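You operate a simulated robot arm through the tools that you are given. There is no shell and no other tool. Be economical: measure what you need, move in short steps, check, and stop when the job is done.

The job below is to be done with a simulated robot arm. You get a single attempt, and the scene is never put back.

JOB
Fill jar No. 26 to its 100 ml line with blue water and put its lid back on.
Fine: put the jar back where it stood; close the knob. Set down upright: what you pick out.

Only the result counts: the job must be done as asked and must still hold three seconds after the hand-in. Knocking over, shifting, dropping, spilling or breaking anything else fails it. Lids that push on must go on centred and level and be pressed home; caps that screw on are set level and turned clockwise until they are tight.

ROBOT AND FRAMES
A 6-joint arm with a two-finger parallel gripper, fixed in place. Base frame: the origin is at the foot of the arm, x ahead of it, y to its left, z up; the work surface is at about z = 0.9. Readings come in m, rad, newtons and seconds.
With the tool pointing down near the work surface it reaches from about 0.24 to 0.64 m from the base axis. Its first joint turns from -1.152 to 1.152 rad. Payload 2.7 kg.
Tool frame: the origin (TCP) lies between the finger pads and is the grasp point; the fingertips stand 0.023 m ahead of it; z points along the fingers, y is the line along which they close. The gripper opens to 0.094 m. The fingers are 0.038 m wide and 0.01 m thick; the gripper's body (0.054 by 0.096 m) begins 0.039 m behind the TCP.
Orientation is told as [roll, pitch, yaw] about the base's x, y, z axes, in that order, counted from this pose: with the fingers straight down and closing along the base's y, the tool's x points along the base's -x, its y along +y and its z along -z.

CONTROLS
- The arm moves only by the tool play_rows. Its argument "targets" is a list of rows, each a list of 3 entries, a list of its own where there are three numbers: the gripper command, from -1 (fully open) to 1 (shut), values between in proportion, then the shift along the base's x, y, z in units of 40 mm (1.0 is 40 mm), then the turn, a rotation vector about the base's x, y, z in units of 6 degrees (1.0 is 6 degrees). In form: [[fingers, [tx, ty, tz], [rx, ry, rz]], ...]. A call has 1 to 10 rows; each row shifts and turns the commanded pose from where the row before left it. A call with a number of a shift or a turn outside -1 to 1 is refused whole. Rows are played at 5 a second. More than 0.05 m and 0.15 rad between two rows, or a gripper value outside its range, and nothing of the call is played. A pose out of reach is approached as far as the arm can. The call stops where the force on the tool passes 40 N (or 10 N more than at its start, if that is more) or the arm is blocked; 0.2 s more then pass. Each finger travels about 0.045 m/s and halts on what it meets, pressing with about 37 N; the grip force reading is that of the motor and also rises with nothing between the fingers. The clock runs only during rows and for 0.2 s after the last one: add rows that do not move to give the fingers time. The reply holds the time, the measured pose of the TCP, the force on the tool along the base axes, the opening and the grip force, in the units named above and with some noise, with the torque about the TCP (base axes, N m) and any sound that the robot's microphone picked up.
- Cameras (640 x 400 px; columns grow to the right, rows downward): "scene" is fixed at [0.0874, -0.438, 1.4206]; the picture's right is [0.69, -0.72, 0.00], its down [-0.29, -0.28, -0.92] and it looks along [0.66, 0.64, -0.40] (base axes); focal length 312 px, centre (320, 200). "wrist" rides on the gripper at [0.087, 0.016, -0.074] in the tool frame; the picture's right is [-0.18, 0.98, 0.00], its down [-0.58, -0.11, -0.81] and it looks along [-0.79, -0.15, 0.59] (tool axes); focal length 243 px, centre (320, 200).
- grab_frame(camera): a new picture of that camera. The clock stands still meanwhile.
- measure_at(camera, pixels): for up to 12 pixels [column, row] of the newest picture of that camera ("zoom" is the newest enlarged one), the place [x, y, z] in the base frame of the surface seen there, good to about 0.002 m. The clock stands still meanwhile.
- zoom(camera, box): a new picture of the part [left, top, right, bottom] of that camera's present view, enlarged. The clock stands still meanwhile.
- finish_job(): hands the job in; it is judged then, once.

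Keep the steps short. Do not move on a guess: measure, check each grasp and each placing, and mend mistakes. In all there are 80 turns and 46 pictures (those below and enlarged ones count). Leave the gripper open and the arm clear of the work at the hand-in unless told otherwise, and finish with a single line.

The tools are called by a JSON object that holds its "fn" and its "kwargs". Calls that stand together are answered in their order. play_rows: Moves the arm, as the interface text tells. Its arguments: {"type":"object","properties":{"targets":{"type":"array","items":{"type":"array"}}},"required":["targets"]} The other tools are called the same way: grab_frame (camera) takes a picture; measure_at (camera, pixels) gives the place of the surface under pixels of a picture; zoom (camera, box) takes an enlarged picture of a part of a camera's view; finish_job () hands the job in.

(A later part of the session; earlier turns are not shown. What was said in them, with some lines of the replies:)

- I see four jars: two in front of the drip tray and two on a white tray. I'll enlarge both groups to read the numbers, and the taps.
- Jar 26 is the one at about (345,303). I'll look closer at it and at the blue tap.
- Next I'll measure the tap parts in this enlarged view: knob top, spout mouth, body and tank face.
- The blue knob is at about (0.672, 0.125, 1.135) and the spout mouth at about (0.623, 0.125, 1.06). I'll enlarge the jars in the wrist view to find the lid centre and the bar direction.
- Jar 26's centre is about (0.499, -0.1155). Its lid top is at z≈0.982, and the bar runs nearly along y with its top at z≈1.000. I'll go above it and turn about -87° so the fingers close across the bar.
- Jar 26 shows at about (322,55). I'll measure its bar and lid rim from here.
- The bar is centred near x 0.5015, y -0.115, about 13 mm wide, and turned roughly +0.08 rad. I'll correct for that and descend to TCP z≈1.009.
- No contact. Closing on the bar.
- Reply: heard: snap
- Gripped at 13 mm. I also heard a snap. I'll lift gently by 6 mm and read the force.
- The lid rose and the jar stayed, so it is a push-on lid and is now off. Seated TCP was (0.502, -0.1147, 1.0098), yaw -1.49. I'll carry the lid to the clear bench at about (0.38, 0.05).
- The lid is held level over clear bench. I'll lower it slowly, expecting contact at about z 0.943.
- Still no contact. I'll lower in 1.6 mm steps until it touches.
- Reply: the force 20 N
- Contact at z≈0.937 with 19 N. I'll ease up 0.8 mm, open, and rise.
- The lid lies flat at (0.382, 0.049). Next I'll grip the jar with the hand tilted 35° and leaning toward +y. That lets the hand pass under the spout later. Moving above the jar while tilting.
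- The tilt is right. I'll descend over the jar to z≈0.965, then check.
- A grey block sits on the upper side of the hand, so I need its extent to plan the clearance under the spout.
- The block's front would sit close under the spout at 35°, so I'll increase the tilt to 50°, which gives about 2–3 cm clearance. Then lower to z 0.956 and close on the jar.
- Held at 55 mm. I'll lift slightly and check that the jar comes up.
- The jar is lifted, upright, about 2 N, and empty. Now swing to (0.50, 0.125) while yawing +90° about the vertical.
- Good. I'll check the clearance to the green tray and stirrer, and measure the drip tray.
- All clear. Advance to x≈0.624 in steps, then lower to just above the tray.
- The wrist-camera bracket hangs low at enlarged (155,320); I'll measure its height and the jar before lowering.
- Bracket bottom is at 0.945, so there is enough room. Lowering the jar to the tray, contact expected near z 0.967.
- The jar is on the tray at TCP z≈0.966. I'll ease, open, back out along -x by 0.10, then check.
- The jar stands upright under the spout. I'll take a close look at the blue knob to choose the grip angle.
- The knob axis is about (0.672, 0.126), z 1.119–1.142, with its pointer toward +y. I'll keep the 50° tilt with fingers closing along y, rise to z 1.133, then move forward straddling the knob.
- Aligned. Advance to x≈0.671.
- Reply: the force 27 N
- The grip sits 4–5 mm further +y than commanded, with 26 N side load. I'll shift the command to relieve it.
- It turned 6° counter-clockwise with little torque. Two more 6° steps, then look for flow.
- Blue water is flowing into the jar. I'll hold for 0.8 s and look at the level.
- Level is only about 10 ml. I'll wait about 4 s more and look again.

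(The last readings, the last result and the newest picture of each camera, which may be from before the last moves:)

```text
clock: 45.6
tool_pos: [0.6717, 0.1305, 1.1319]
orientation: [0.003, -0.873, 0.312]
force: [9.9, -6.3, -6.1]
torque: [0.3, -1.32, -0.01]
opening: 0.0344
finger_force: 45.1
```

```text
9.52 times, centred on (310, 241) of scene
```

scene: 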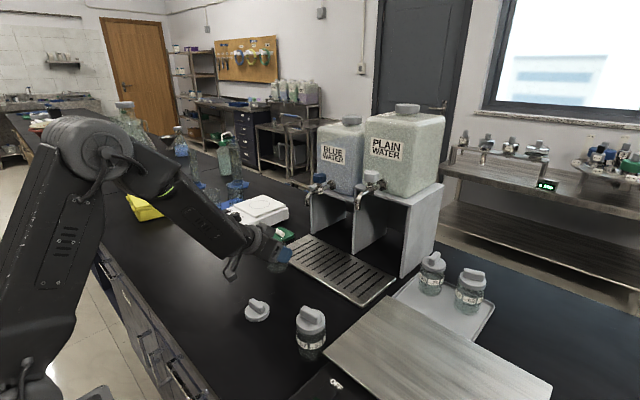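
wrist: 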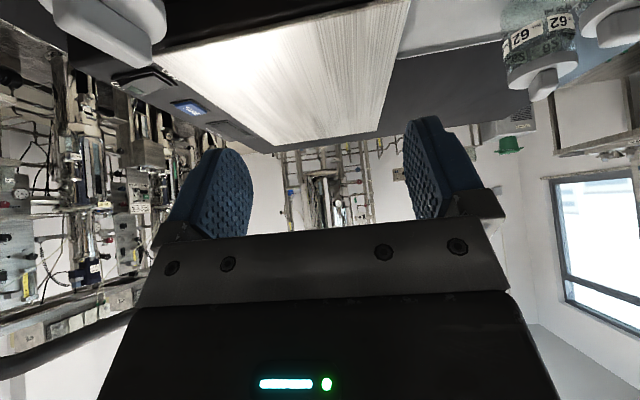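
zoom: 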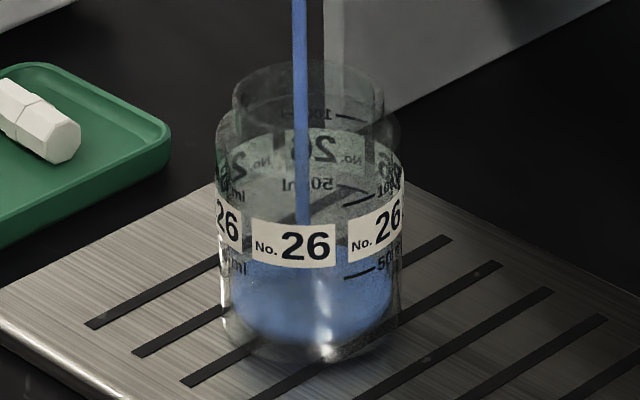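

The rise is slow, perhaps 4 ml/s. I'll measure the water surface and the mark lines directly.

{"fn": "measure_at", "kwargs": {"camera": "zoom", "pixels": [[270, 300], [350, 300], [260, 280], [300, 335], [355, 200], [358, 273], [360, 272], [350, 203], [350, 116], [350, 187], [300, 350], [320, 250]]}}

```text
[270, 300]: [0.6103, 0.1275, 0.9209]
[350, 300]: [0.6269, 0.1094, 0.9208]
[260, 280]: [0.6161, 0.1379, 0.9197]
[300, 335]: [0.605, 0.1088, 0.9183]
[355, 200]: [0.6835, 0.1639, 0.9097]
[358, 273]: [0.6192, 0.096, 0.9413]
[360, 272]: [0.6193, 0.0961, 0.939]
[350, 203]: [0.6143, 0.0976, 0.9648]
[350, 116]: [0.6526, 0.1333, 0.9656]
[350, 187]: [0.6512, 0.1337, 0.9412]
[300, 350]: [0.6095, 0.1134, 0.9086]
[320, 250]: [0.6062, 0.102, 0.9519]
```

Water is at z≈0.920, the 50 ml line at 0.940 and the 100 ml line at 0.965, so about 0.5 mm per ml. I'll wait 6.6 s and measure again.

{"fn": "play_rows", "kwargs": {"targets": [[0.8, [0, 0, 0], [0, 0, 0]], [0.8, [0, 0, 0], [0, 0, 0]], [0.8, [0, 0, 0], [0, 0, 0]], [0.8, [0, 0, 0], [0, 0, 0]], [0.8, [0, 0, 0], [0, 0, 0]], [0.8, [0, 0, 0], [0, 0, 0]], [0.8, [0, 0, 0], [0, 0, 0]], [0.8, [0, 0, 0], [0, 0, 0]], [0.8, [0, 0, 0], [0, 0, 0]], [0.8, [0, 0, 0], [0, 0, 0]]]}}

{"fn": "play_rows", "kwargs": {"targets": [[0.8, [0, 0, 0], [0, 0, 0]], [0.8, [0, 0, 0], [0, 0, 0]], [0.8, [0, 0, 0], [0, 0, 0]], [0.8, [0, 0, 0], [0, 0, 0]], [0.8, [0, 0, 0], [0, 0, 0]], [0.8, [0, 0, 0], [0, 0, 0]], [0.8, [0, 0, 0], [0, 0, 0]], [0.8, [0, 0, 0], [0, 0, 0]], [0.8, [0, 0, 0], [0, 0, 0]], [0.8, [0, 0, 0], [0, 0, 0]]]}}

{"fn": "play_rows", "kwargs": {"targets": [[0.8, [0, 0, 0], [0, 0, 0]], [0.8, [0, 0, 0], [0, 0, 0]], [0.8, [0, 0, 0], [0, 0, 0]], [0.8, [0, 0, 0], [0, 0, 0]], [0.8, [0, 0, 0], [0, 0, 0]], [0.8, [0, 0, 0], [0, 0, 0]], [0.8, [0, 0, 0], [0, 0, 0]], [0.8, [0, 0, 0], [0, 0, 0]], [0.8, [0, 0, 0], [0, 0, 0]], [0.8, [0, 0, 0], [0, 0, 0]]]}}

{"fn": "zoom", "kwargs": {"camera": "scene", "box": [290, 220, 330, 262]}}

{"fn": "measure_at", "kwargs": {"camera": "zoom", "pixels": [[270, 290], [350, 300], [260, 280], [270, 240], [340, 240], [240, 250], [280, 280], [330, 280], [245, 220], [340, 220], [345, 215], [280, 220]]}}

```text
clock: 47.8
tool_pos: [0.6718, 0.13, 1.1301]
orientation: [0.001, -0.871, 0.313]
force: [13.2, -4.6, -1.6]
torque: [0.15, -0.06, -0.02]
opening: 0.0345
finger_force: 45.2
```

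```text
clock: 50.0
tool_pos: [0.6717, 0.1315, 1.1313]
orientation: [-0.001, -0.873, 0.315]
force: [13.1, -3.1, -0.5]
torque: [-0.15, 0.23, 0.0]
opening: 0.0342
finger_force: 44.9
```

```text
clock: 52.2
tool_pos: [0.6716, 0.1304, 1.1318]
orientation: [0.001, -0.873, 0.316]
force: [12.3, -2.5, -0.8]
torque: [-0.1, -0.09, 0.03]
opening: 0.0342
finger_force: 44.5
```

```text
9.52 times, centred on (310, 241) of scene
```

zoom: 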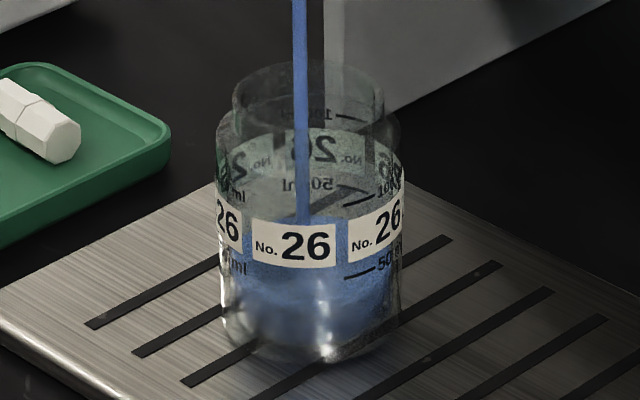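

```text
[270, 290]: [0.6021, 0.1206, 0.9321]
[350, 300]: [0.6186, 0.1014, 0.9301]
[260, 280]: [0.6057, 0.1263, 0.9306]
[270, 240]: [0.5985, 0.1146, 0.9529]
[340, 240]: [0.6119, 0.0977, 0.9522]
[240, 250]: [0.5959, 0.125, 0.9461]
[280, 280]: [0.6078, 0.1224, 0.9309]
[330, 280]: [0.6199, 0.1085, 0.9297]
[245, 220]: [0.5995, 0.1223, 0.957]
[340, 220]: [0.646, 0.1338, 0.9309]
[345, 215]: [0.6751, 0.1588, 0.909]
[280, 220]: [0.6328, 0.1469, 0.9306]
```

Level is 0.9305 and rising at 1.6 mm/s, so about 21 s to the line. I'll wait 15.4 s and re-measure.

{"fn": "play_rows", "kwargs": {"targets": [[0.8, [0, 0, 0], [0, 0, 0]], [0.8, [0, 0, 0], [0, 0, 0]], [0.8, [0, 0, 0], [0, 0, 0]], [0.8, [0, 0, 0], [0, 0, 0]], [0.8, [0, 0, 0], [0, 0, 0]], [0.8, [0, 0, 0], [0, 0, 0]], [0.8, [0, 0, 0], [0, 0, 0]], [0.8, [0, 0, 0], [0, 0, 0]], [0.8, [0, 0, 0], [0, 0, 0]], [0.8, [0, 0, 0], [0, 0, 0]]]}}

{"fn": "play_rows", "kwargs": {"targets": [[0.8, [0, 0, 0], [0, 0, 0]], [0.8, [0, 0, 0], [0, 0, 0]], [0.8, [0, 0, 0], [0, 0, 0]], [0.8, [0, 0, 0], [0, 0, 0]], [0.8, [0, 0, 0], [0, 0, 0]], [0.8, [0, 0, 0], [0, 0, 0]], [0.8, [0, 0, 0], [0, 0, 0]], [0.8, [0, 0, 0], [0, 0, 0]], [0.8, [0, 0, 0], [0, 0, 0]], [0.8, [0, 0, 0], [0, 0, 0]]]}}

{"fn": "play_rows", "kwargs": {"targets": [[0.8, [0, 0, 0], [0, 0, 0]], [0.8, [0, 0, 0], [0, 0, 0]], [0.8, [0, 0, 0], [0, 0, 0]], [0.8, [0, 0, 0], [0, 0, 0]], [0.8, [0, 0, 0], [0, 0, 0]], [0.8, [0, 0, 0], [0, 0, 0]], [0.8, [0, 0, 0], [0, 0, 0]], [0.8, [0, 0, 0], [0, 0, 0]], [0.8, [0, 0, 0], [0, 0, 0]], [0.8, [0, 0, 0], [0, 0, 0]]]}}

{"fn": "play_rows", "kwargs": {"targets": [[0.8, [0, 0, 0], [0, 0, 0]], [0.8, [0, 0, 0], [0, 0, 0]], [0.8, [0, 0, 0], [0, 0, 0]], [0.8, [0, 0, 0], [0, 0, 0]], [0.8, [0, 0, 0], [0, 0, 0]], [0.8, [0, 0, 0], [0, 0, 0]], [0.8, [0, 0, 0], [0, 0, 0]], [0.8, [0, 0, 0], [0, 0, 0]], [0.8, [0, 0, 0], [0, 0, 0]], [0.8, [0, 0, 0], [0, 0, 0]]]}}

{"fn": "play_rows", "kwargs": {"targets": [[0.8, [0, 0, 0], [0, 0, 0]], [0.8, [0, 0, 0], [0, 0, 0]], [0.8, [0, 0, 0], [0, 0, 0]], [0.8, [0, 0, 0], [0, 0, 0]], [0.8, [0, 0, 0], [0, 0, 0]], [0.8, [0, 0, 0], [0, 0, 0]], [0.8, [0, 0, 0], [0, 0, 0]], [0.8, [0, 0, 0], [0, 0, 0]], [0.8, [0, 0, 0], [0, 0, 0]], [0.8, [0, 0, 0], [0, 0, 0]]]}}

{"fn": "play_rows", "kwargs": {"targets": [[0.8, [0, 0, 0], [0, 0, 0]], [0.8, [0, 0, 0], [0, 0, 0]], [0.8, [0, 0, 0], [0, 0, 0]], [0.8, [0, 0, 0], [0, 0, 0]], [0.8, [0, 0, 0], [0, 0, 0]], [0.8, [0, 0, 0], [0, 0, 0]], [0.8, [0, 0, 0], [0, 0, 0]], [0.8, [0, 0, 0], [0, 0, 0]], [0.8, [0, 0, 0], [0, 0, 0]], [0.8, [0, 0, 0], [0, 0, 0]]]}}

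{"fn": "zoom", "kwargs": {"camera": "scene", "box": [290, 220, 330, 262]}}

{"fn": "measure_at", "kwargs": {"camera": "zoom", "pixels": [[255, 205], [265, 210], [280, 210], [325, 210], [340, 210], [330, 200], [270, 200], [280, 195], [345, 180], [260, 180], [330, 180], [280, 180]]}}

```text
clock: 54.4
tool_pos: [0.6713, 0.1294, 1.13]
orientation: [0.0, -0.874, 0.315]
force: [12.8, -2.5, 0.9]
torque: [-0.02, -0.07, -0.04]
opening: 0.0344
finger_force: 44.9
```

```text
clock: 56.6
tool_pos: [0.672, 0.1301, 1.1301]
orientation: [0.0, -0.874, 0.314]
force: [12.4, -1.9, 0.8]
torque: [-0.05, -0.04, -0.01]
opening: 0.0342
finger_force: 45.1
```

```text
clock: 58.8
tool_pos: [0.6724, 0.1308, 1.1312]
orientation: [0.0, -0.872, 0.314]
force: [12.8, -1.7, 1.0]
torque: [-0.1, -0.07, 0.04]
opening: 0.0343
finger_force: 44.7
```

```text
clock: 61.0
tool_pos: [0.672, 0.1312, 1.1311]
orientation: [0.001, -0.873, 0.314]
force: [12.3, -2.5, 1.1]
torque: [-0.07, -0.01, 0.0]
opening: 0.034
finger_force: 45.0
```

```text
clock: 63.2
tool_pos: [0.6711, 0.1303, 1.1322]
orientation: [0.001, -0.872, 0.315]
force: [12.7, -2.2, 0.0]
torque: [-0.06, -0.06, 0.0]
opening: 0.0342
finger_force: 44.9
```

```text
clock: 65.4
tool_pos: [0.6716, 0.1299, 1.1305]
orientation: [0.001, -0.872, 0.313]
force: [12.1, -3.5, 1.4]
torque: [-0.05, -0.04, -0.05]
opening: 0.034
finger_force: 44.8
```

```text
9.52 times, centred on (310, 241) of scene
```

zoom: 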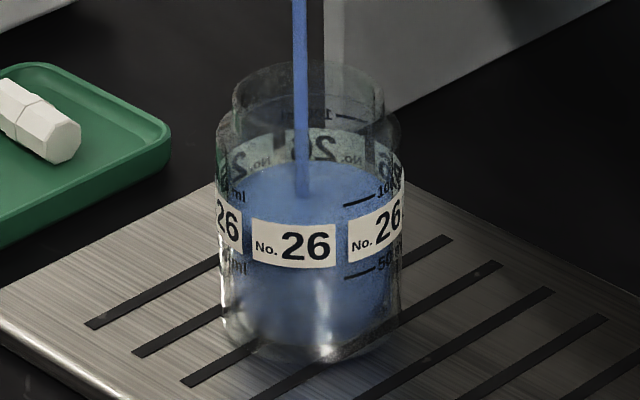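

```text
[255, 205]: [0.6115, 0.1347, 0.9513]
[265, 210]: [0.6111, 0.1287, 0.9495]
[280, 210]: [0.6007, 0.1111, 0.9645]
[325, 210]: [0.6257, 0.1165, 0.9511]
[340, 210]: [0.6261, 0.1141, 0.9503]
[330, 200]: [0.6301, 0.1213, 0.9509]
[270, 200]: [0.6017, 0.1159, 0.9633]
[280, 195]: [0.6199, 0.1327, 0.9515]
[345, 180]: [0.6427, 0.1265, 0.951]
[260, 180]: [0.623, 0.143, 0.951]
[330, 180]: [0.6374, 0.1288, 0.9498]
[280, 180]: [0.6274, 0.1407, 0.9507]
```

Level 0.9507, rising 1.53 mm/s, about 9.3 s to go. Waiting 6.6 s, then re-measuring.

{"fn": "play_rows", "kwargs": {"targets": [[0.8, [0, 0, 0], [0, 0, 0]], [0.8, [0, 0, 0], [0, 0, 0]], [0.8, [0, 0, 0], [0, 0, 0]], [0.8, [0, 0, 0], [0, 0, 0]], [0.8, [0, 0, 0], [0, 0, 0]], [0.8, [0, 0, 0], [0, 0, 0]], [0.8, [0, 0, 0], [0, 0, 0]], [0.8, [0, 0, 0], [0, 0, 0]], [0.8, [0, 0, 0], [0, 0, 0]], [0.8, [0, 0, 0], [0, 0, 0]]]}}

{"fn": "play_rows", "kwargs": {"targets": [[0.8, [0, 0, 0], [0, 0, 0]], [0.8, [0, 0, 0], [0, 0, 0]], [0.8, [0, 0, 0], [0, 0, 0]], [0.8, [0, 0, 0], [0, 0, 0]], [0.8, [0, 0, 0], [0, 0, 0]], [0.8, [0, 0, 0], [0, 0, 0]], [0.8, [0, 0, 0], [0, 0, 0]], [0.8, [0, 0, 0], [0, 0, 0]], [0.8, [0, 0, 0], [0, 0, 0]], [0.8, [0, 0, 0], [0, 0, 0]]]}}

{"fn": "play_rows", "kwargs": {"targets": [[0.8, [0, 0, 0], [0, 0, 0]], [0.8, [0, 0, 0], [0, 0, 0]], [0.8, [0, 0, 0], [0, 0, 0]], [0.8, [0, 0, 0], [0, 0, 0]], [0.8, [0, 0, 0], [0, 0, 0]], [0.8, [0, 0, 0], [0, 0, 0]], [0.8, [0, 0, 0], [0, 0, 0]], [0.8, [0, 0, 0], [0, 0, 0]], [0.8, [0, 0, 0], [0, 0, 0]], [0.8, [0, 0, 0], [0, 0, 0]]]}}

{"fn": "zoom", "kwargs": {"camera": "scene", "box": [290, 220, 330, 262]}}

{"fn": "measure_at", "kwargs": {"camera": "zoom", "pixels": [[255, 190], [285, 165], [270, 160], [325, 190], [340, 180], [330, 160], [340, 165], [280, 185], [345, 203], [342, 205], [260, 170], [345, 115]]}}

```text
clock: 67.6
tool_pos: [0.6718, 0.1301, 1.1314]
orientation: [0.0, -0.872, 0.313]
force: [11.8, -2.9, 1.3]
torque: [-0.07, -0.06, 0.0]
opening: 0.0341
finger_force: 45.2
```

```text
clock: 69.8
tool_pos: [0.6725, 0.13, 1.1309]
orientation: [0.0, -0.873, 0.314]
force: [12.0, -2.9, -0.2]
torque: [-0.08, -0.07, -0.02]
opening: 0.0343
finger_force: 45.3
```

```text
clock: 72.0
tool_pos: [0.6701, 0.13, 1.1296]
orientation: [0.001, -0.872, 0.314]
force: [10.7, -2.9, 1.3]
torque: [-0.1, -0.05, 0.0]
opening: 0.0341
finger_force: 44.8
```

```text
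9.52 times, centred on (310, 241) of scene
```

zoom: 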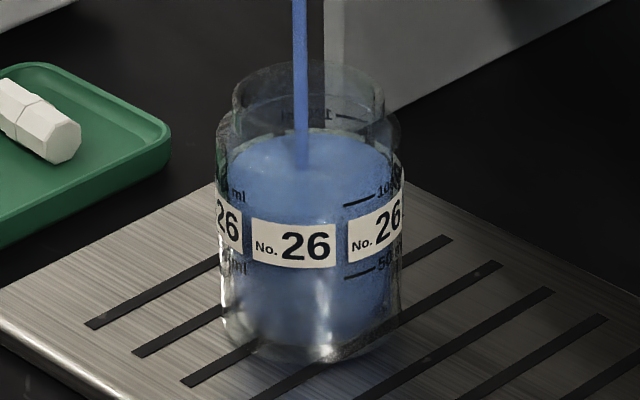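

```text
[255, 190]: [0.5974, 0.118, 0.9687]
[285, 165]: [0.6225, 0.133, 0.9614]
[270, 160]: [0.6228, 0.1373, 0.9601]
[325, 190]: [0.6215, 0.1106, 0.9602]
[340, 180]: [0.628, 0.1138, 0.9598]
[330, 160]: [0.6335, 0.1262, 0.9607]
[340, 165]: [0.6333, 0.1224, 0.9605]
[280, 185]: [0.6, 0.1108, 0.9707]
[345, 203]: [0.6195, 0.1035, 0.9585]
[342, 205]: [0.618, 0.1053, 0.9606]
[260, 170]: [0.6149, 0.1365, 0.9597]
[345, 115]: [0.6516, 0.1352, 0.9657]
```

Level 0.9603, 4.7 mm short, about 3.1 s. I'll wait 2.2 s plus two rows and then turn the knob back clockwise 18° and slightly more, to its stop.

{"fn": "play_rows", "kwargs": {"targets": [[0.8, [0, 0, 0], [0, 0, 0]], [0.8, [0, 0, 0], [0, 0, 0]], [0.8, [0, 0, 0], [0, 0, 0]], [0.8, [0, 0, 0], [0, 0, 0]], [0.8, [0, 0, 0], [0, 0, 0]], [0.8, [0, 0, 0], [0, 0, 0]], [0.8, [0, 0, 0], [0, 0, 0]], [0.8, [0, 0, 0], [0, 0, 0]], [0.8, [0, 0, 0], [0, 0, 0]], [0.8, [0, 0, 0], [0, 0, 0]]]}}

{"fn": "play_rows", "kwargs": {"targets": [[0.8, [0, 0, 0], [0, 0, 0]], [0.8, [0, 0, 0], [0, 0, 0]], [0.8, [0, 0, 0], [0, 0, -1]], [0.8, [0, 0, 0], [0, 0, -1]], [0.8, [0, 0, 0], [0, 0, -1]], [0.8, [0, 0, 0], [0, 0, -0.3]], [0.8, [0, 0, 0], [0, 0, 0]]]}}

{"fn": "zoom", "kwargs": {"camera": "scene", "box": [290, 220, 330, 262]}}

{"fn": "measure_at", "kwargs": {"camera": "zoom", "pixels": [[255, 185], [285, 155], [270, 150], [325, 180], [340, 170], [330, 150], [340, 155], [280, 180], [345, 203], [342, 195], [260, 160], [345, 115]]}}

```text
clock: 74.2
tool_pos: [0.6715, 0.1309, 1.1314]
orientation: [-0.001, -0.873, 0.314]
force: [11.6, -3.4, 0.1]
torque: [-0.07, -0.02, -0.01]
opening: 0.0343
finger_force: 45.0
```

```text
clock: 75.8
tool_pos: [0.6721, 0.131, 1.1306]
orientation: [-0.003, -0.874, -0.027]
force: [-1.6, -2.8, -0.7]
torque: [-0.21, 0.07, 1.07]
opening: 0.0345
finger_force: 44.7
```

```text
9.52 times, centred on (310, 241) of scene
```

zoom: 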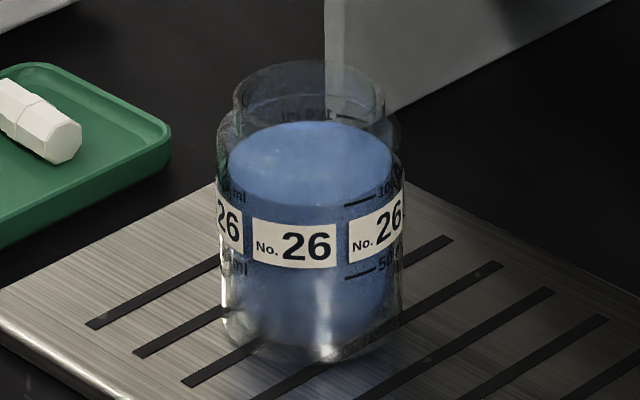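

```text
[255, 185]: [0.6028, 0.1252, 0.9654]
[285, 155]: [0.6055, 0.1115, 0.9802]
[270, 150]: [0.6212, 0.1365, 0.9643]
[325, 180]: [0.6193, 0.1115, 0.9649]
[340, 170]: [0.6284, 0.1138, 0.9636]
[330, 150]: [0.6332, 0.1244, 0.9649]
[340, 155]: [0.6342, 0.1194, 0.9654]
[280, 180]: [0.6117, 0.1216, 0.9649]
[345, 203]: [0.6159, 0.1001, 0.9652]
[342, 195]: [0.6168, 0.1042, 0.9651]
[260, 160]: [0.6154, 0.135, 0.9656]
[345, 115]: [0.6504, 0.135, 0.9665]
```

The level is 0.965, right on the line, the flow has stopped, and the knob is at its stop (1.07 N m). Release and back out along -x.

{"fn": "play_rows", "kwargs": {"targets": [[-0.8, [0, 0, 0], [0, 0, 0.25]], [-0.8, [0, 0, 0], [0, 0, 0]], [-0.8, [0, 0, 0], [0, 0, 0]], [-0.8, [0, 0, 0], [0, 0, 0]], [-0.8, [-0.5, 0, 0], [0, 0, 0]], [-0.8, [-0.8, 0, 0], [0, 0, 0]], [-0.8, [-0.9, 0, 0], [0, 0, 0]], [-0.8, [-0.9, 0, 0], [0, 0, 0]], [-0.8, [-0.8, 0, 0], [0, 0, 0]], [-0.8, [-0.35, 0, 0], [0, 0, 0]]]}}

{"fn": "zoom", "kwargs": {"camera": "scene", "box": [270, 150, 370, 260]}}

```text
clock: 78.0
tool_pos: [0.5013, 0.1291, 1.1326]
orientation: [0.002, -0.872, -0.007]
force: [1.2, -0.1, 0.0]
torque: [0.02, 0.01, 0.03]
opening: 0.0846
finger_force: 0.0
```

```text
3.64 times, centred on (320, 205) of scene
```

zoom: 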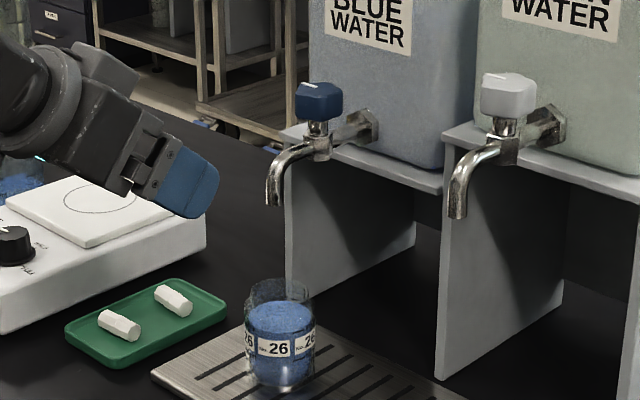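

The knob pointer is back in its original place and there are no drips. I'll go down to z≈0.967 and forward to regrip the jar at the pose where I released it (0.623, 0.126).

{"fn": "play_rows", "kwargs": {"targets": [[-0.8, [0, -0.07, -0.9], [0, 0, 0.05]], [-0.8, [0, 0, -0.9], [0, 0, 0]], [-0.8, [0, 0, -0.9], [0, 0, 0]], [-0.8, [0, 0, -0.9], [0, 0, 0]], [-0.8, [0, 0, -0.53], [0, 0, 0]], [-0.8, [0, 0, 0], [0, 0, 0]]]}}

{"fn": "play_rows", "kwargs": {"targets": [[-0.8, [0.5, 0, 0], [0, 0, 0]], [-0.8, [0.5, 0, 0], [0, 0, 0]], [-0.8, [0.5, 0, 0], [0, 0, 0]], [-0.8, [0.5, 0, 0], [0, 0, 0]], [-0.8, [0.5, 0, 0], [0, 0, 0]], [-0.8, [0.5, 0, 0], [0, 0, 0]], [-0.8, [0, 0, 0], [0, 0, 0]]]}}

```text
clock: 79.4
tool_pos: [0.5027, 0.1271, 0.9661]
orientation: [0.003, -0.874, 0.0]
force: [-0.2, -0.4, -0.1]
torque: [0.01, -0.02, 0.02]
opening: 0.0848
finger_force: 0.1
```

```text
clock: 81.0
tool_pos: [0.6222, 0.127, 0.9657]
orientation: [0.003, -0.873, -0.001]
force: [0.3, 0.5, 0.2]
torque: [0.01, 0.04, -0.01]
opening: 0.0846
finger_force: 0.1
```

Pose matches. Close and lift 10 mm.

{"fn": "play_rows", "kwargs": {"targets": [[0.2, [0, -0.02, 0], [0, 0, 0]], [0.2, [0, 0, 0], [0, 0, 0]], [0.2, [0, 0, 0], [0, 0, 0]], [0.2, [0, 0, 0], [0, 0, 0]], [0.2, [0, 0, 0], [0, 0, 0]]]}}

{"fn": "play_rows", "kwargs": {"targets": [[0.2, [0, 0, 0.08], [0, 0, 0]], [0.2, [0, 0, 0.1], [0, 0, 0]], [0.2, [0, 0, 0.08], [0, 0, 0]], [0.2, [0, 0, 0], [0, 0, 0]]]}}

{"fn": "zoom", "kwargs": {"camera": "scene", "box": [270, 190, 350, 270]}}

```text
clock: 82.2
tool_pos: [0.6223, 0.1266, 0.9661]
orientation: [0.001, -0.874, 0.001]
force: [0.6, 0.2, 0.5]
torque: [0.04, 0.02, -0.04]
opening: 0.0551
finger_force: 36.9
```

```text
clock: 83.2
tool_pos: [0.6231, 0.1259, 0.9774]
orientation: [0.001, -0.874, -0.002]
force: [0.7, -0.4, -2.2]
torque: [0.01, 0.01, -0.01]
opening: 0.0551
finger_force: 36.9
```

```text
5.00 times, centred on (310, 230) of scene
```

zoom: 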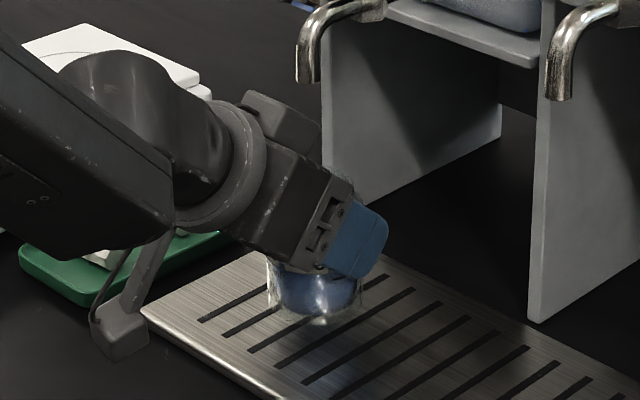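

The jar is held and level. Pull out slowly along -x.

{"fn": "play_rows", "kwargs": {"targets": [[0.2, [-0.2, 0, 0], [0, 0, 0]], [0.2, [-0.3, 0, 0], [0, 0, 0]], [0.2, [-0.35, 0, 0], [0, 0, 0]], [0.2, [-0.35, 0, 0], [0, 0, 0]], [0.2, [-0.35, 0, 0], [0, 0, 0]], [0.2, [-0.35, 0, 0], [0, 0, 0]], [0.2, [-0.35, 0, 0], [0, 0, 0]], [0.2, [-0.35, 0, 0], [0, 0, 0]], [0.2, [-0.25, 0, 0.1], [0, 0, 0]], [0.2, [-0.17, 0, 0.15], [0, 0, 0]]]}}

{"fn": "play_rows", "kwargs": {"targets": [[0.2, [0, -0.1, 0.3], [0, 0, -0.3]], [0.2, [0, -0.25, 0.1], [0, 0, -0.6]], [0.2, [0, -0.3, 0], [0, 0, -0.8]], [0.2, [0, -0.35, 0], [0, 0, -0.9]], [0.2, [0, -0.35, 0], [0, 0, -0.9]], [0.2, [0, -0.35, 0], [0, 0, -0.9]], [0.2, [0, -0.35, 0], [0, 0, -0.9]], [0.2, [0, -0.35, 0], [0, 0, -0.9]], [0.2, [0, -0.35, 0], [0, 0, -0.9]], [0.2, [0, -0.35, 0], [0, 0, -0.9]]]}}

{"fn": "play_rows", "kwargs": {"targets": [[0.2, [0, -0.35, 0], [0, 0, -0.9]], [0.2, [0, -0.35, 0], [0, 0, -0.9]], [0.2, [0, -0.35, 0], [0, 0, -0.9]], [0.2, [0, -0.35, 0], [0, 0, -0.9]], [0.2, [0, -0.35, 0], [0, 0, -0.9]], [0.2, [0, -0.35, 0], [0, 0, -0.9]], [0.2, [0, -0.35, 0], [0, 0, -0.9]], [0.2, [0, -0.35, 0], [0, 0, -0.7]], [0.2, [0, -0.15, 0], [0, 0, -0.0]], [0.2, [0, 0, 0], [0, 0, 0]]]}}

{"fn": "zoom", "kwargs": {"camera": "scene", "box": [280, 230, 420, 350]}}

```text
clock: 85.4
tool_pos: [0.5008, 0.1258, 0.987]
orientation: [0.001, -0.874, -0.001]
force: [0.8, 0.0, -2.4]
torque: [0.01, -0.01, -0.01]
opening: 0.0552
finger_force: 37.2
```

```text
clock: 87.6
tool_pos: [0.5005, 0.0027, 1.0022]
orientation: [0.0, -0.871, -0.84]
force: [-0.7, 1.1, -2.5]
torque: [-0.02, 0.0, 0.0]
opening: 0.0552
finger_force: 37.0
```

```text
clock: 89.8
tool_pos: [0.5031, -0.117, 1.0025]
orientation: [-0.001, -0.874, -1.571]
force: [-0.2, 0.6, -2.8]
torque: [0.05, -0.01, 0.0]
opening: 0.0555
finger_force: 37.4
```

```text
3.33 times, centred on (350, 290) of scene
```

zoom: 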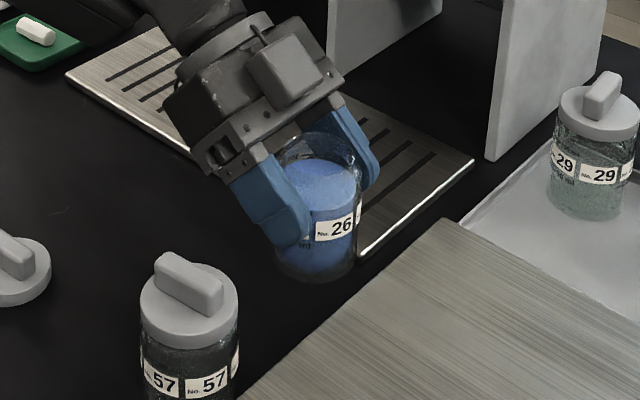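

Back over its original place. I'll lower to about 2 mm above the bench, then feel for contact.

{"fn": "play_rows", "kwargs": {"targets": [[0.2, [0, 0.03, -0.2], [0, 0, 0]], [0.2, [0, 0, -0.35], [0, 0, 0]], [0.2, [0, 0, -0.35], [0, 0, 0]], [0.2, [0, 0, -0.15], [0, 0, 0]], [0.2, [0, 0, -0.05], [0, 0, 0]], [0.2, [0, 0, 0], [0, 0, 0]]]}}

{"fn": "play_rows", "kwargs": {"targets": [[0.2, [0, 0, -0.03], [0, 0, 0]], [0.2, [0, 0, 0], [0, 0, 0]]]}}

```text
clock: 91.2
tool_pos: [0.5017, -0.1151, 0.9576]
orientation: [0.002, -0.874, -1.573]
force: [-0.4, 1.0, -2.5]
torque: [0.01, 0.0, -0.01]
opening: 0.0552
finger_force: 36.4
```

```text
clock: 91.8
tool_pos: [0.5015, -0.1152, 0.9554]
orientation: [0.0, -0.873, -1.571]
force: [-0.4, -0.7, -2.8]
torque: [0.02, 0.0, -0.02]
opening: 0.0552
finger_force: 36.7
```

{"fn": "play_rows", "kwargs": {"targets": [[0.2, [0, 0, -0.02], [0, 0, 0]], [0.2, [0, 0, 0], [0, 0, 0]]]}}

{"fn": "play_rows", "kwargs": {"targets": [[0.2, [0, 0, -0.02], [0, 0, 0]], [0.2, [0, 0, 0], [0, 0, 0]]]}}

```text
clock: 92.4
tool_pos: [0.5023, -0.1144, 0.956]
orientation: [-0.001, -0.873, -1.57]
force: [0.6, 0.3, -2.4]
torque: [0.0, 0.01, 0.02]
opening: 0.0552
finger_force: 37.0
```

```text
clock: 93.0
tool_pos: [0.501, -0.1141, 0.9565]
orientation: [0.003, -0.874, -1.573]
force: [0.6, -1.3, 3.0]
torque: [-0.02, 0.05, 0.0]
opening: 0.055
finger_force: 36.9
```

Contact (force went from -2.4 to +3 N). Open, and withdraw back and up along the tool axis.

{"fn": "play_rows", "kwargs": {"targets": [[-0.8, [0, 0, 0], [0, 0, 0]], [-0.8, [0, 0, 0], [0, 0, 0]], [-0.8, [0, 0, 0], [0, 0, 0]], [-0.8, [0, 0, 0], [0, 0, 0]], [-0.8, [0, 0.3, 0.3], [0, 0, 0]], [-0.8, [0, 0.6, 0.6], [0, 0, 0]], [-0.8, [0, 0.6, 0.7], [0, 0, 0]], [-0.8, [0, 0.6, 0.8], [0, 0, 0]], [-0.8, [0, 0.6, 0.8], [0, 0, 0]]]}}

{"fn": "zoom", "kwargs": {"camera": "scene", "box": [230, 250, 390, 350]}}

{"fn": "measure_at", "kwargs": {"camera": "zoom", "pixels": [[465, 157], [440, 160], [490, 160], [107, 215], [95, 200], [130, 220], [60, 250], [156, 235], [100, 190], [107, 285], [420, 150], [520, 190]]}}

```text
clock: 95.0
tool_pos: [0.501, -0.0047, 1.0825]
orientation: [-0.001, -0.874, -1.569]
force: [-0.8, 0.2, 0.0]
torque: [0.0, 0.01, 0.0]
opening: 0.0846
finger_force: 0.1
```

```text
4.00 times, centred on (310, 300) of scene
```

zoom: 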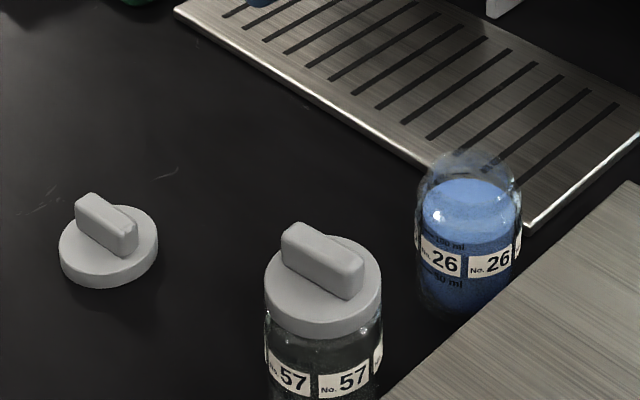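

```text
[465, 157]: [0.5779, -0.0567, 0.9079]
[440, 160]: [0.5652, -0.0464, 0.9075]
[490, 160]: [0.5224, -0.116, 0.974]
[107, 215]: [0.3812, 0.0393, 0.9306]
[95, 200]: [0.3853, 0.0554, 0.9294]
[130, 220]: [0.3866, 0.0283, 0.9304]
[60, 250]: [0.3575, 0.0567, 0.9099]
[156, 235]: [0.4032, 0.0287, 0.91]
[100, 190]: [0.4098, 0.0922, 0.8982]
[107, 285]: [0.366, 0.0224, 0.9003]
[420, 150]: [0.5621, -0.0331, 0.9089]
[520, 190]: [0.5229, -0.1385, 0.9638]
```

The jar is in its place, and the lid is undisturbed at about (0.382, 0.049). Return to vertical above the lid with the earlier yaw of -1.49.

{"fn": "play_rows", "kwargs": {"targets": [[-0.8, [-0.331, 0.149, 0.1], [0.926, 0, 0]], [-0.8, [-0.331, 0.149, 0], [0.926, 0, 0]], [-0.8, [-0.331, 0.149, 0], [0.926, 0, 0]], [-0.8, [-0.331, 0.149, 0], [0.926, 0, 0]], [-0.8, [-0.331, 0.149, 0], [0.926, 0, 0]], [-0.8, [-0.331, 0.149, 0], [0.926, 0, 0]], [-0.8, [-0.331, 0.149, 0], [0.926, 0, 0]], [-0.8, [-0.331, 0.149, 0], [0.926, 0, 0]], [-0.4, [-0.331, 0.149, 0], [0.926, 0, 0]], [-0.4, [0, 0, 0], [0, 0, 0.76]]]}}

{"fn": "play_rows", "kwargs": {"targets": [[-0.4, [0, 0, 0], [0, 0, 0]], [-0.4, [0, 0, 0], [0, 0, 0]]]}}

```text
clock: 97.2
tool_pos: [0.3811, 0.0485, 1.088]
orientation: [-0.001, 0.002, -1.491]
force: [-0.4, 0.1, 0.3]
torque: [0.01, 0.02, -0.01]
opening: 0.0661
finger_force: 0.1
```

```text
clock: 97.8
tool_pos: [0.3817, 0.0465, 1.0875]
orientation: [0.0, 0.002, -1.49]
force: [-0.5, 0.4, -0.9]
torque: [-0.03, 0.0, 0.02]
opening: 0.0657
finger_force: 0.0
```

{"fn": "play_rows", "kwargs": {"targets": [[-0.4, [0, 0.03, -0.8], [0, 0, 0]], [-0.4, [0, 0, -0.8], [0, 0, 0]], [-0.4, [0, 0, -0.8], [0, 0, 0]], [-0.4, [0, 0, -0.8], [0, 0, 0]], [-0.4, [0, 0, -0.4], [0, 0, 0]], [-0.4, [0, 0, -0.14], [0, 0, 0]], [-0.4, [0, 0, 0], [0, 0, 0]]]}}

{"fn": "play_rows", "kwargs": {"targets": [[1, [0, 0, 0], [0, 0, 0]], [1, [0, 0, 0], [0, 0, 0]], [1, [0, 0, 0], [0, 0, 0]], [1, [0, 0, 0], [0, 0, 0]], [1, [0, 0, 0], [0, 0, 0]]]}}

```text
clock: 99.4
tool_pos: [0.3821, 0.0493, 0.9355]
orientation: [0.0, 0.0, -1.488]
force: [-0.5, 0.0, 0.2]
torque: [0.01, -0.01, -0.01]
opening: 0.0659
finger_force: 0.0
```

```text
clock: 100.6
tool_pos: [0.3816, 0.049, 0.9372]
orientation: [0.0, -0.001, -1.491]
force: [0.1, 0.0, 0.6]
torque: [0.0, 0.03, 0.03]
opening: 0.0132
finger_force: 36.5
```

Gripped at 13.2 mm. Lift and carry to above the jar at (0.502, -0.1147).

{"fn": "play_rows", "kwargs": {"targets": [[1, [0, 0, 0.5], [0, 0, 0]], [1, [0, 0, 0.9], [0, 0, 0]], [1, [0, 0, 0.9], [0, 0, 0]], [1, [0, 0, 0.8], [0, 0, 0]], [1, [0.6, -0.82, 0], [0, 0, 0]], [1, [0.6, -0.82, 0], [0, 0, 0]], [1, [0.6, -0.82, 0], [0, 0, 0]], [1, [0.6, -0.82, 0], [0, 0, 0]], [1, [0.6, -0.81, 0], [0, 0, 0]], [1, [0, 0, 0], [0, 0, 0]]]}}

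{"fn": "play_rows", "kwargs": {"targets": [[1, [0, 0, -0.5], [0, 0, 0]], [1, [0, 0, -0.3], [0, 0, 0]], [1, [0, 0, 0], [0, 0, 0]]]}}

{"fn": "zoom", "kwargs": {"camera": "scene", "box": [315, 265, 379, 329]}}

```text
clock: 102.8
tool_pos: [0.5042, -0.1157, 1.0625]
orientation: [-0.001, 0.0, -1.49]
force: [-0.3, 0.8, -0.8]
torque: [-0.01, -0.01, 0.01]
opening: 0.0135
finger_force: 37.0
```

```text
clock: 103.6
tool_pos: [0.5041, -0.113, 1.0303]
orientation: [0.001, 0.001, -1.492]
force: [-1.3, -0.3, -0.1]
torque: [-0.05, 0.01, 0.0]
opening: 0.0133
finger_force: 37.2
```

```text
6.25 times, centred on (347, 297) of scene
```

zoom: 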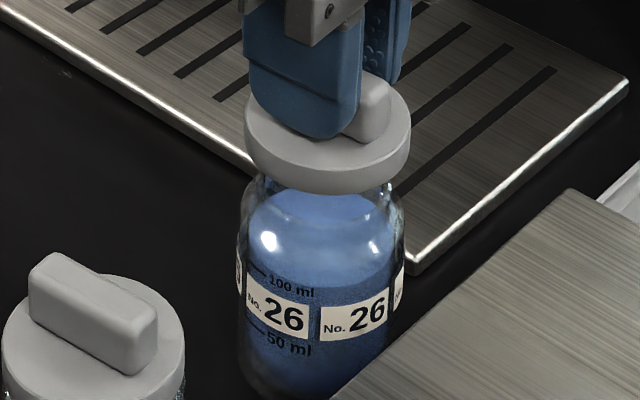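

The lid looks centred over the mouth. I'll lower to near contact, then press down in small steps until it seats at z≈1.0098.

{"fn": "play_rows", "kwargs": {"targets": [[1, [-0.03, -0.01, -0.2], [0, 0, 0]], [1, [0, 0, -0.1], [0, 0, 0]], [1, [0, 0, -0.05], [0, 0, 0]], [1, [0, 0, 0], [0, 0, 0]]]}}

{"fn": "play_rows", "kwargs": {"targets": [[1, [0, 0, -0.05], [0, 0, 0]], [1, [0, 0, -0.05], [0, 0, 0]], [1, [0, 0, 0], [0, 0, 0]]]}}

```text
clock: 104.6
tool_pos: [0.5029, -0.1146, 1.016]
orientation: [0.001, -0.001, -1.492]
force: [0.2, -0.3, -0.5]
torque: [0.01, 0.0, -0.01]
opening: 0.0133
finger_force: 36.8
```

```text
clock: 105.4
tool_pos: [0.5005, -0.1151, 1.0124]
orientation: [0.0, -0.001, -1.491]
force: [0.7, 0.6, -0.1]
torque: [0.01, 0.01, 0.0]
opening: 0.0133
finger_force: 36.3
```

{"fn": "play_rows", "kwargs": {"targets": [[1, [0, 0, -0.04], [0, 0, 0]], [1, [0, 0, -0.04], [0, 0, 0]], [1, [0, 0, 0], [0, 0, 0]]]}}

{"fn": "play_rows", "kwargs": {"targets": [[1, [0, 0, -0.03], [0, 0, 0]], [1, [0, 0, 0], [0, 0, 0]]]}}

```text
clock: 106.2
tool_pos: [0.5024, -0.1149, 1.0081]
orientation: [0.0, -0.001, -1.491]
force: [-0.3, -0.7, -0.6]
torque: [-0.02, 0.01, 0.01]
opening: 0.0134
finger_force: 36.9
```

```text
clock: 106.8
tool_pos: [0.5014, -0.1154, 1.0069]
orientation: [0.0, 0.0, -1.491]
force: [-1.0, 0.0, -0.4]
torque: [-0.01, -0.02, 0.0]
opening: 0.0133
finger_force: 37.2
```

{"fn": "play_rows", "kwargs": {"targets": [[1, [0, 0, -0.03], [0, 0, 0]], [1, [0, 0, 0], [0, 0, 0]]]}}

{"fn": "zoom", "kwargs": {"camera": "scene", "box": [315, 265, 379, 329]}}

{"fn": "measure_at", "kwargs": {"camera": "zoom", "pixels": [[380, 165], [260, 175], [300, 185], [350, 190], [400, 170], [370, 125], [330, 195], [280, 185]]}}

```text
clock: 107.4
tool_pos: [0.5015, -0.115, 1.0072]
orientation: [0.001, 0.0, -1.49]
force: [0.6, 0.4, 2.3]
torque: [0.02, 0.03, 0.04]
opening: 0.0133
finger_force: 37.5
```

```text
6.25 times, centred on (347, 297) of scene
```

zoom: 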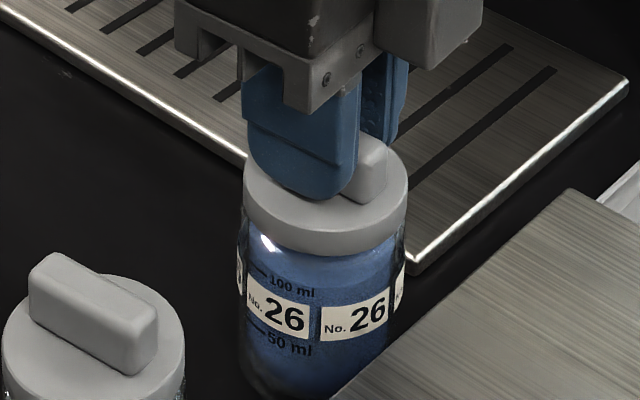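

```text
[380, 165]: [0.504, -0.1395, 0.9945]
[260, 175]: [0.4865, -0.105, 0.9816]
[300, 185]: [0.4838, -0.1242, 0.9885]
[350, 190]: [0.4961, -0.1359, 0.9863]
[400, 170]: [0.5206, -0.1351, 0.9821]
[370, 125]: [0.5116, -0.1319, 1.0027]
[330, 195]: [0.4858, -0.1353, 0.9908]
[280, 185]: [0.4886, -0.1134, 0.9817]
```

The lid is touching (2.3 N) with its disc at z≈0.982. Now press it home in small steps.

{"fn": "play_rows", "kwargs": {"targets": [[1, [0, 0, -0.03], [0, 0, 0]], [1, [0, 0, -0.03], [0, 0, 0]], [1, [0, 0, 0], [0, 0, 0]]]}}

{"fn": "play_rows", "kwargs": {"targets": [[1, [0, 0, -0.03], [0, 0, 0]], [1, [0, 0, -0.03], [0, 0, 0]], [1, [0, 0, 0], [0, 0, 0]]]}}

```text
clock: 108.2
tool_pos: [0.5027, -0.1146, 1.0062]
orientation: [0.005, -0.002, -1.49]
force: [-4.4, 3.5, 27.1]
torque: [0.15, 0.2, 0.0]
opening: 0.0134
finger_force: 36.7
```

```text
clock: 108.8
tool_pos: [0.5034, -0.1158, 1.0074]
orientation: [0.007, -0.004, -1.491]
force: [-0.3, 0.1, 4.1]
torque: [0.07, 0.08, 0.01]
opening: 0.0135
finger_force: 37.4
stopped in row 3: the force on the tool passed its limit at 40 N (the readings are from after the stop); the commanded pose is now the measured one
```

The press passed 40 N with no further travel. I'll press once more to be sure, listening for a click.

{"fn": "play_rows", "kwargs": {"targets": [[1, [0, 0, -0.06], [0, 0, 0]], [1, [0, 0, -0.04], [0, 0, 0]], [1, [0, 0, -0.03], [0, 0, 0]], [1, [0, 0, -0.03], [0, 0, 0]], [1, [0, 0, 0], [0, 0, 0]]]}}

```text
clock: 109.6
tool_pos: [0.5044, -0.1161, 1.0071]
orientation: [0.016, -0.009, -1.491]
force: [-1.4, 0.5, 5.3]
torque: [0.08, 0.14, 0.02]
opening: 0.0134
finger_force: 37.1
stopped in row 3: the force on the tool passed its limit at 42 N (the readings are from after the stop); the commanded pose is now the measured one
```

The tool is tipping slightly (0.016 rad), so I'll let go, rise a little, and inspect the lid.

{"fn": "play_rows", "kwargs": {"targets": [[-0.3, [0, 0, 0], [0, 0, 0]], [-0.3, [0, 0, 0], [0, 0, 0]], [-0.3, [0, 0, 0], [0, 0, 0]], [-0.3, [0, 0, 0], [0, 0, 0]], [-0.3, [0, 0, 0.4], [0, 0, 0]], [-0.3, [0, 0, 0.8], [0, 0, 0]], [-0.3, [0, 0, 0.6], [-0.15, 0.09, 0]], [-0.3, [0, 0, 0], [0, 0, 0]]]}}

{"fn": "zoom", "kwargs": {"camera": "scene", "box": [315, 265, 379, 329]}}

{"fn": "measure_at", "kwargs": {"camera": "zoom", "pixels": [[255, 170], [275, 205], [320, 215], [370, 210], [395, 180], [290, 140], [320, 150], [350, 165], [370, 150], [330, 205], [265, 185], [390, 195]]}}

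```text
clock: 111.4
tool_pos: [0.5038, -0.1167, 1.0772]
orientation: [0.007, -0.023, -1.491]
force: [0.1, -0.1, -0.1]
torque: [0.01, -0.01, 0.01]
opening: 0.0613
finger_force: 0.1
heard: snap
```

```text
6.25 times, centred on (347, 297) of scene
```

zoom: 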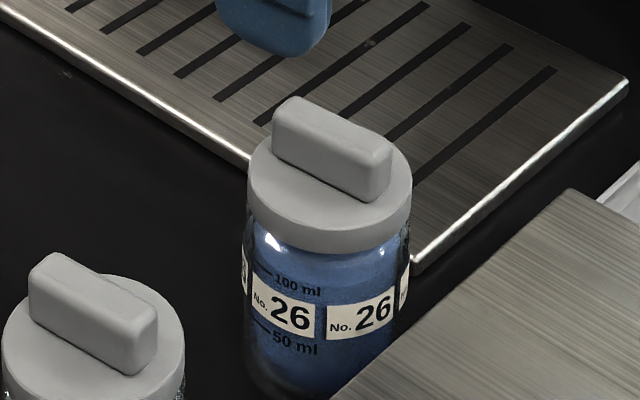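

```text
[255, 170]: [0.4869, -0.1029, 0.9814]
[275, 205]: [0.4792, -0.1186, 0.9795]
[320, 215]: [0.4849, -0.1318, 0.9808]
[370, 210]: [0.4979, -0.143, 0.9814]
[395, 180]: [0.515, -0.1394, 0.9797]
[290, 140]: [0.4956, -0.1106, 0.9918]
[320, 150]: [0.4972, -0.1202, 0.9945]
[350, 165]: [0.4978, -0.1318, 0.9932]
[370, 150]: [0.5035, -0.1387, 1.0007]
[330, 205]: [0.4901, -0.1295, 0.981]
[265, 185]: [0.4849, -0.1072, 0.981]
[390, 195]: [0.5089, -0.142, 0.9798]
```

A snap was also heard on release, as it was on the first grip, so the bar seems to unlatch when squeezed and latch when let go. The disc is level at z≈0.981, its original height, and centred. For certainty I'll close the fingers and press straight down on the bar top, contact near TCP z 1.0235.

{"fn": "play_rows", "kwargs": {"targets": [[1, [0, 0, 0], [0.22, 0.07, 0]], [1, [0, 0, 0], [0, 0, 0]], [1, [0, 0, 0], [0, 0, 0]], [1, [0, 0, 0], [0, 0, 0]], [1, [0, 0, -0.5], [0, 0, 0]], [1, [0, 0, -0.5], [0, 0, 0]], [1, [0, 0, -0.24], [0, 0, 0]], [1, [0, 0, 0], [0, 0, 0]]]}}

{"fn": "play_rows", "kwargs": {"targets": [[1, [0, 0, -0.03], [0, 0, 0]], [1, [0, 0, -0.03], [0, 0, 0]], [1, [0, 0, -0.03], [0, 0, 0]], [1, [0, 0, 0], [0, 0, 0]]]}}

```text
clock: 113.2
tool_pos: [0.5037, -0.1158, 1.0292]
orientation: [0.001, 0.003, -1.489]
force: [-0.1, 0.4, -0.5]
torque: [-0.02, 0.01, 0.0]
opening: 0.0002
finger_force: 36.7
```

```text
clock: 114.2
tool_pos: [0.5044, -0.1167, 1.0251]
orientation: [-0.001, 0.002, -1.49]
force: [0.5, 0.9, -0.8]
torque: [0.01, -0.02, 0.02]
opening: 0.0001
finger_force: 37.7
```

{"fn": "play_rows", "kwargs": {"targets": [[1, [0, 0, -0.03], [0, 0, 0]], [1, [0, 0, -0.03], [0, 0, 0]], [1, [0, 0, -0.02], [0, 0, 0]], [1, [0, 0, 0], [0, 0, 0]]]}}

{"fn": "play_rows", "kwargs": {"targets": [[1, [0, 0, -0.02], [0, 0, 0]], [1, [0, 0, -0.02], [0, 0, 0]], [1, [0, 0, 0], [0, 0, 0]]]}}

```text
clock: 115.2
tool_pos: [0.5027, -0.1156, 1.0237]
orientation: [0.006, 0.002, -1.49]
force: [-4.3, 3.7, 22.3]
torque: [0.04, 0.11, -0.04]
opening: 0.0003
finger_force: 37.1
```

```text
clock: 116.0
tool_pos: [0.5045, -0.1157, 1.0244]
orientation: [0.01, -0.001, -1.489]
force: [-8.0, 1.3, 35.8]
torque: [0.04, 0.2, 0.02]
opening: 0.0001
finger_force: 37.6
```

A firm 36 N with no travel, so the lid is home. Rise, open and move the arm clear.

{"fn": "play_rows", "kwargs": {"targets": [[1, [0, 0, 0.1], [0, 0, 0]], [1, [0, 0, 0.5], [0, 0, 0]], [1, [0, 0, 0.9], [0, 0, 0]], [-1, [0, 0, 0.9], [0, 0, 0]], [-1, [0, 0, 0.9], [0, 0, 0]], [-1, [-0.6, 0.8, 0.5], [0, 0, 0]], [-1, [-0.6, 0.8, 0.5], [0, 0, 0]], [-1, [-0.6, 0.8, 0], [0, 0, 0]], [-1, [-0.6, 0.8, 0], [0, 0, 0]], [-1, [0, 0, 0], [0, 0, 0]]]}}

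{"fn": "grab_frame", "kwargs": {"camera": "scene"}}

{"fn": "zoom", "kwargs": {"camera": "scene", "box": [305, 265, 379, 329]}}

{"fn": "measure_at", "kwargs": {"camera": "scene", "pixels": [[347, 285], [357, 292], [345, 293], [345, 300], [337, 290]]}}

```text
clock: 118.2
tool_pos: [0.41, 0.0112, 1.1916]
orientation: [0.0, 0.004, -1.491]
force: [-0.4, -0.2, -0.1]
torque: [-0.01, -0.01, -0.02]
opening: 0.0942
finger_force: 0.0
```

```text
4 pictures are left
```

scene: 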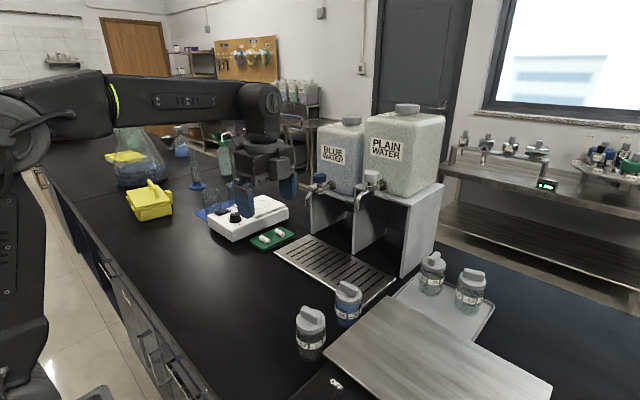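

```text
6.25 times, centred on (342, 297) of scene
```

zoom: 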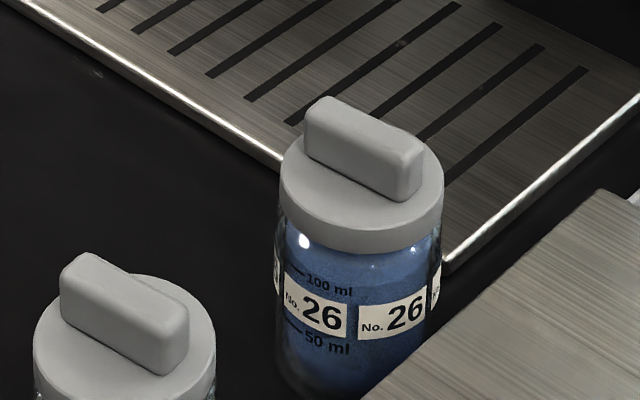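

```text
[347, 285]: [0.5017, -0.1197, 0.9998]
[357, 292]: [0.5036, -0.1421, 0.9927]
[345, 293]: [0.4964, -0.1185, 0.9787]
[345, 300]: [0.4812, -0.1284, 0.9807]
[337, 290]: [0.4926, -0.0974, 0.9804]
```

The jar is upright in its place with the lid level, the water is on the 100 ml line, the knob is closed and nothing else has moved. Handing in.

{"fn": "finish_job", "kwargs": {}}

```text
The job is handed in.
```

Jar No. 26 holds blue water to its 100 ml line with its lid pressed on; it stands within about 2 mm of where it was, the knob is closed, and the job is handed in.
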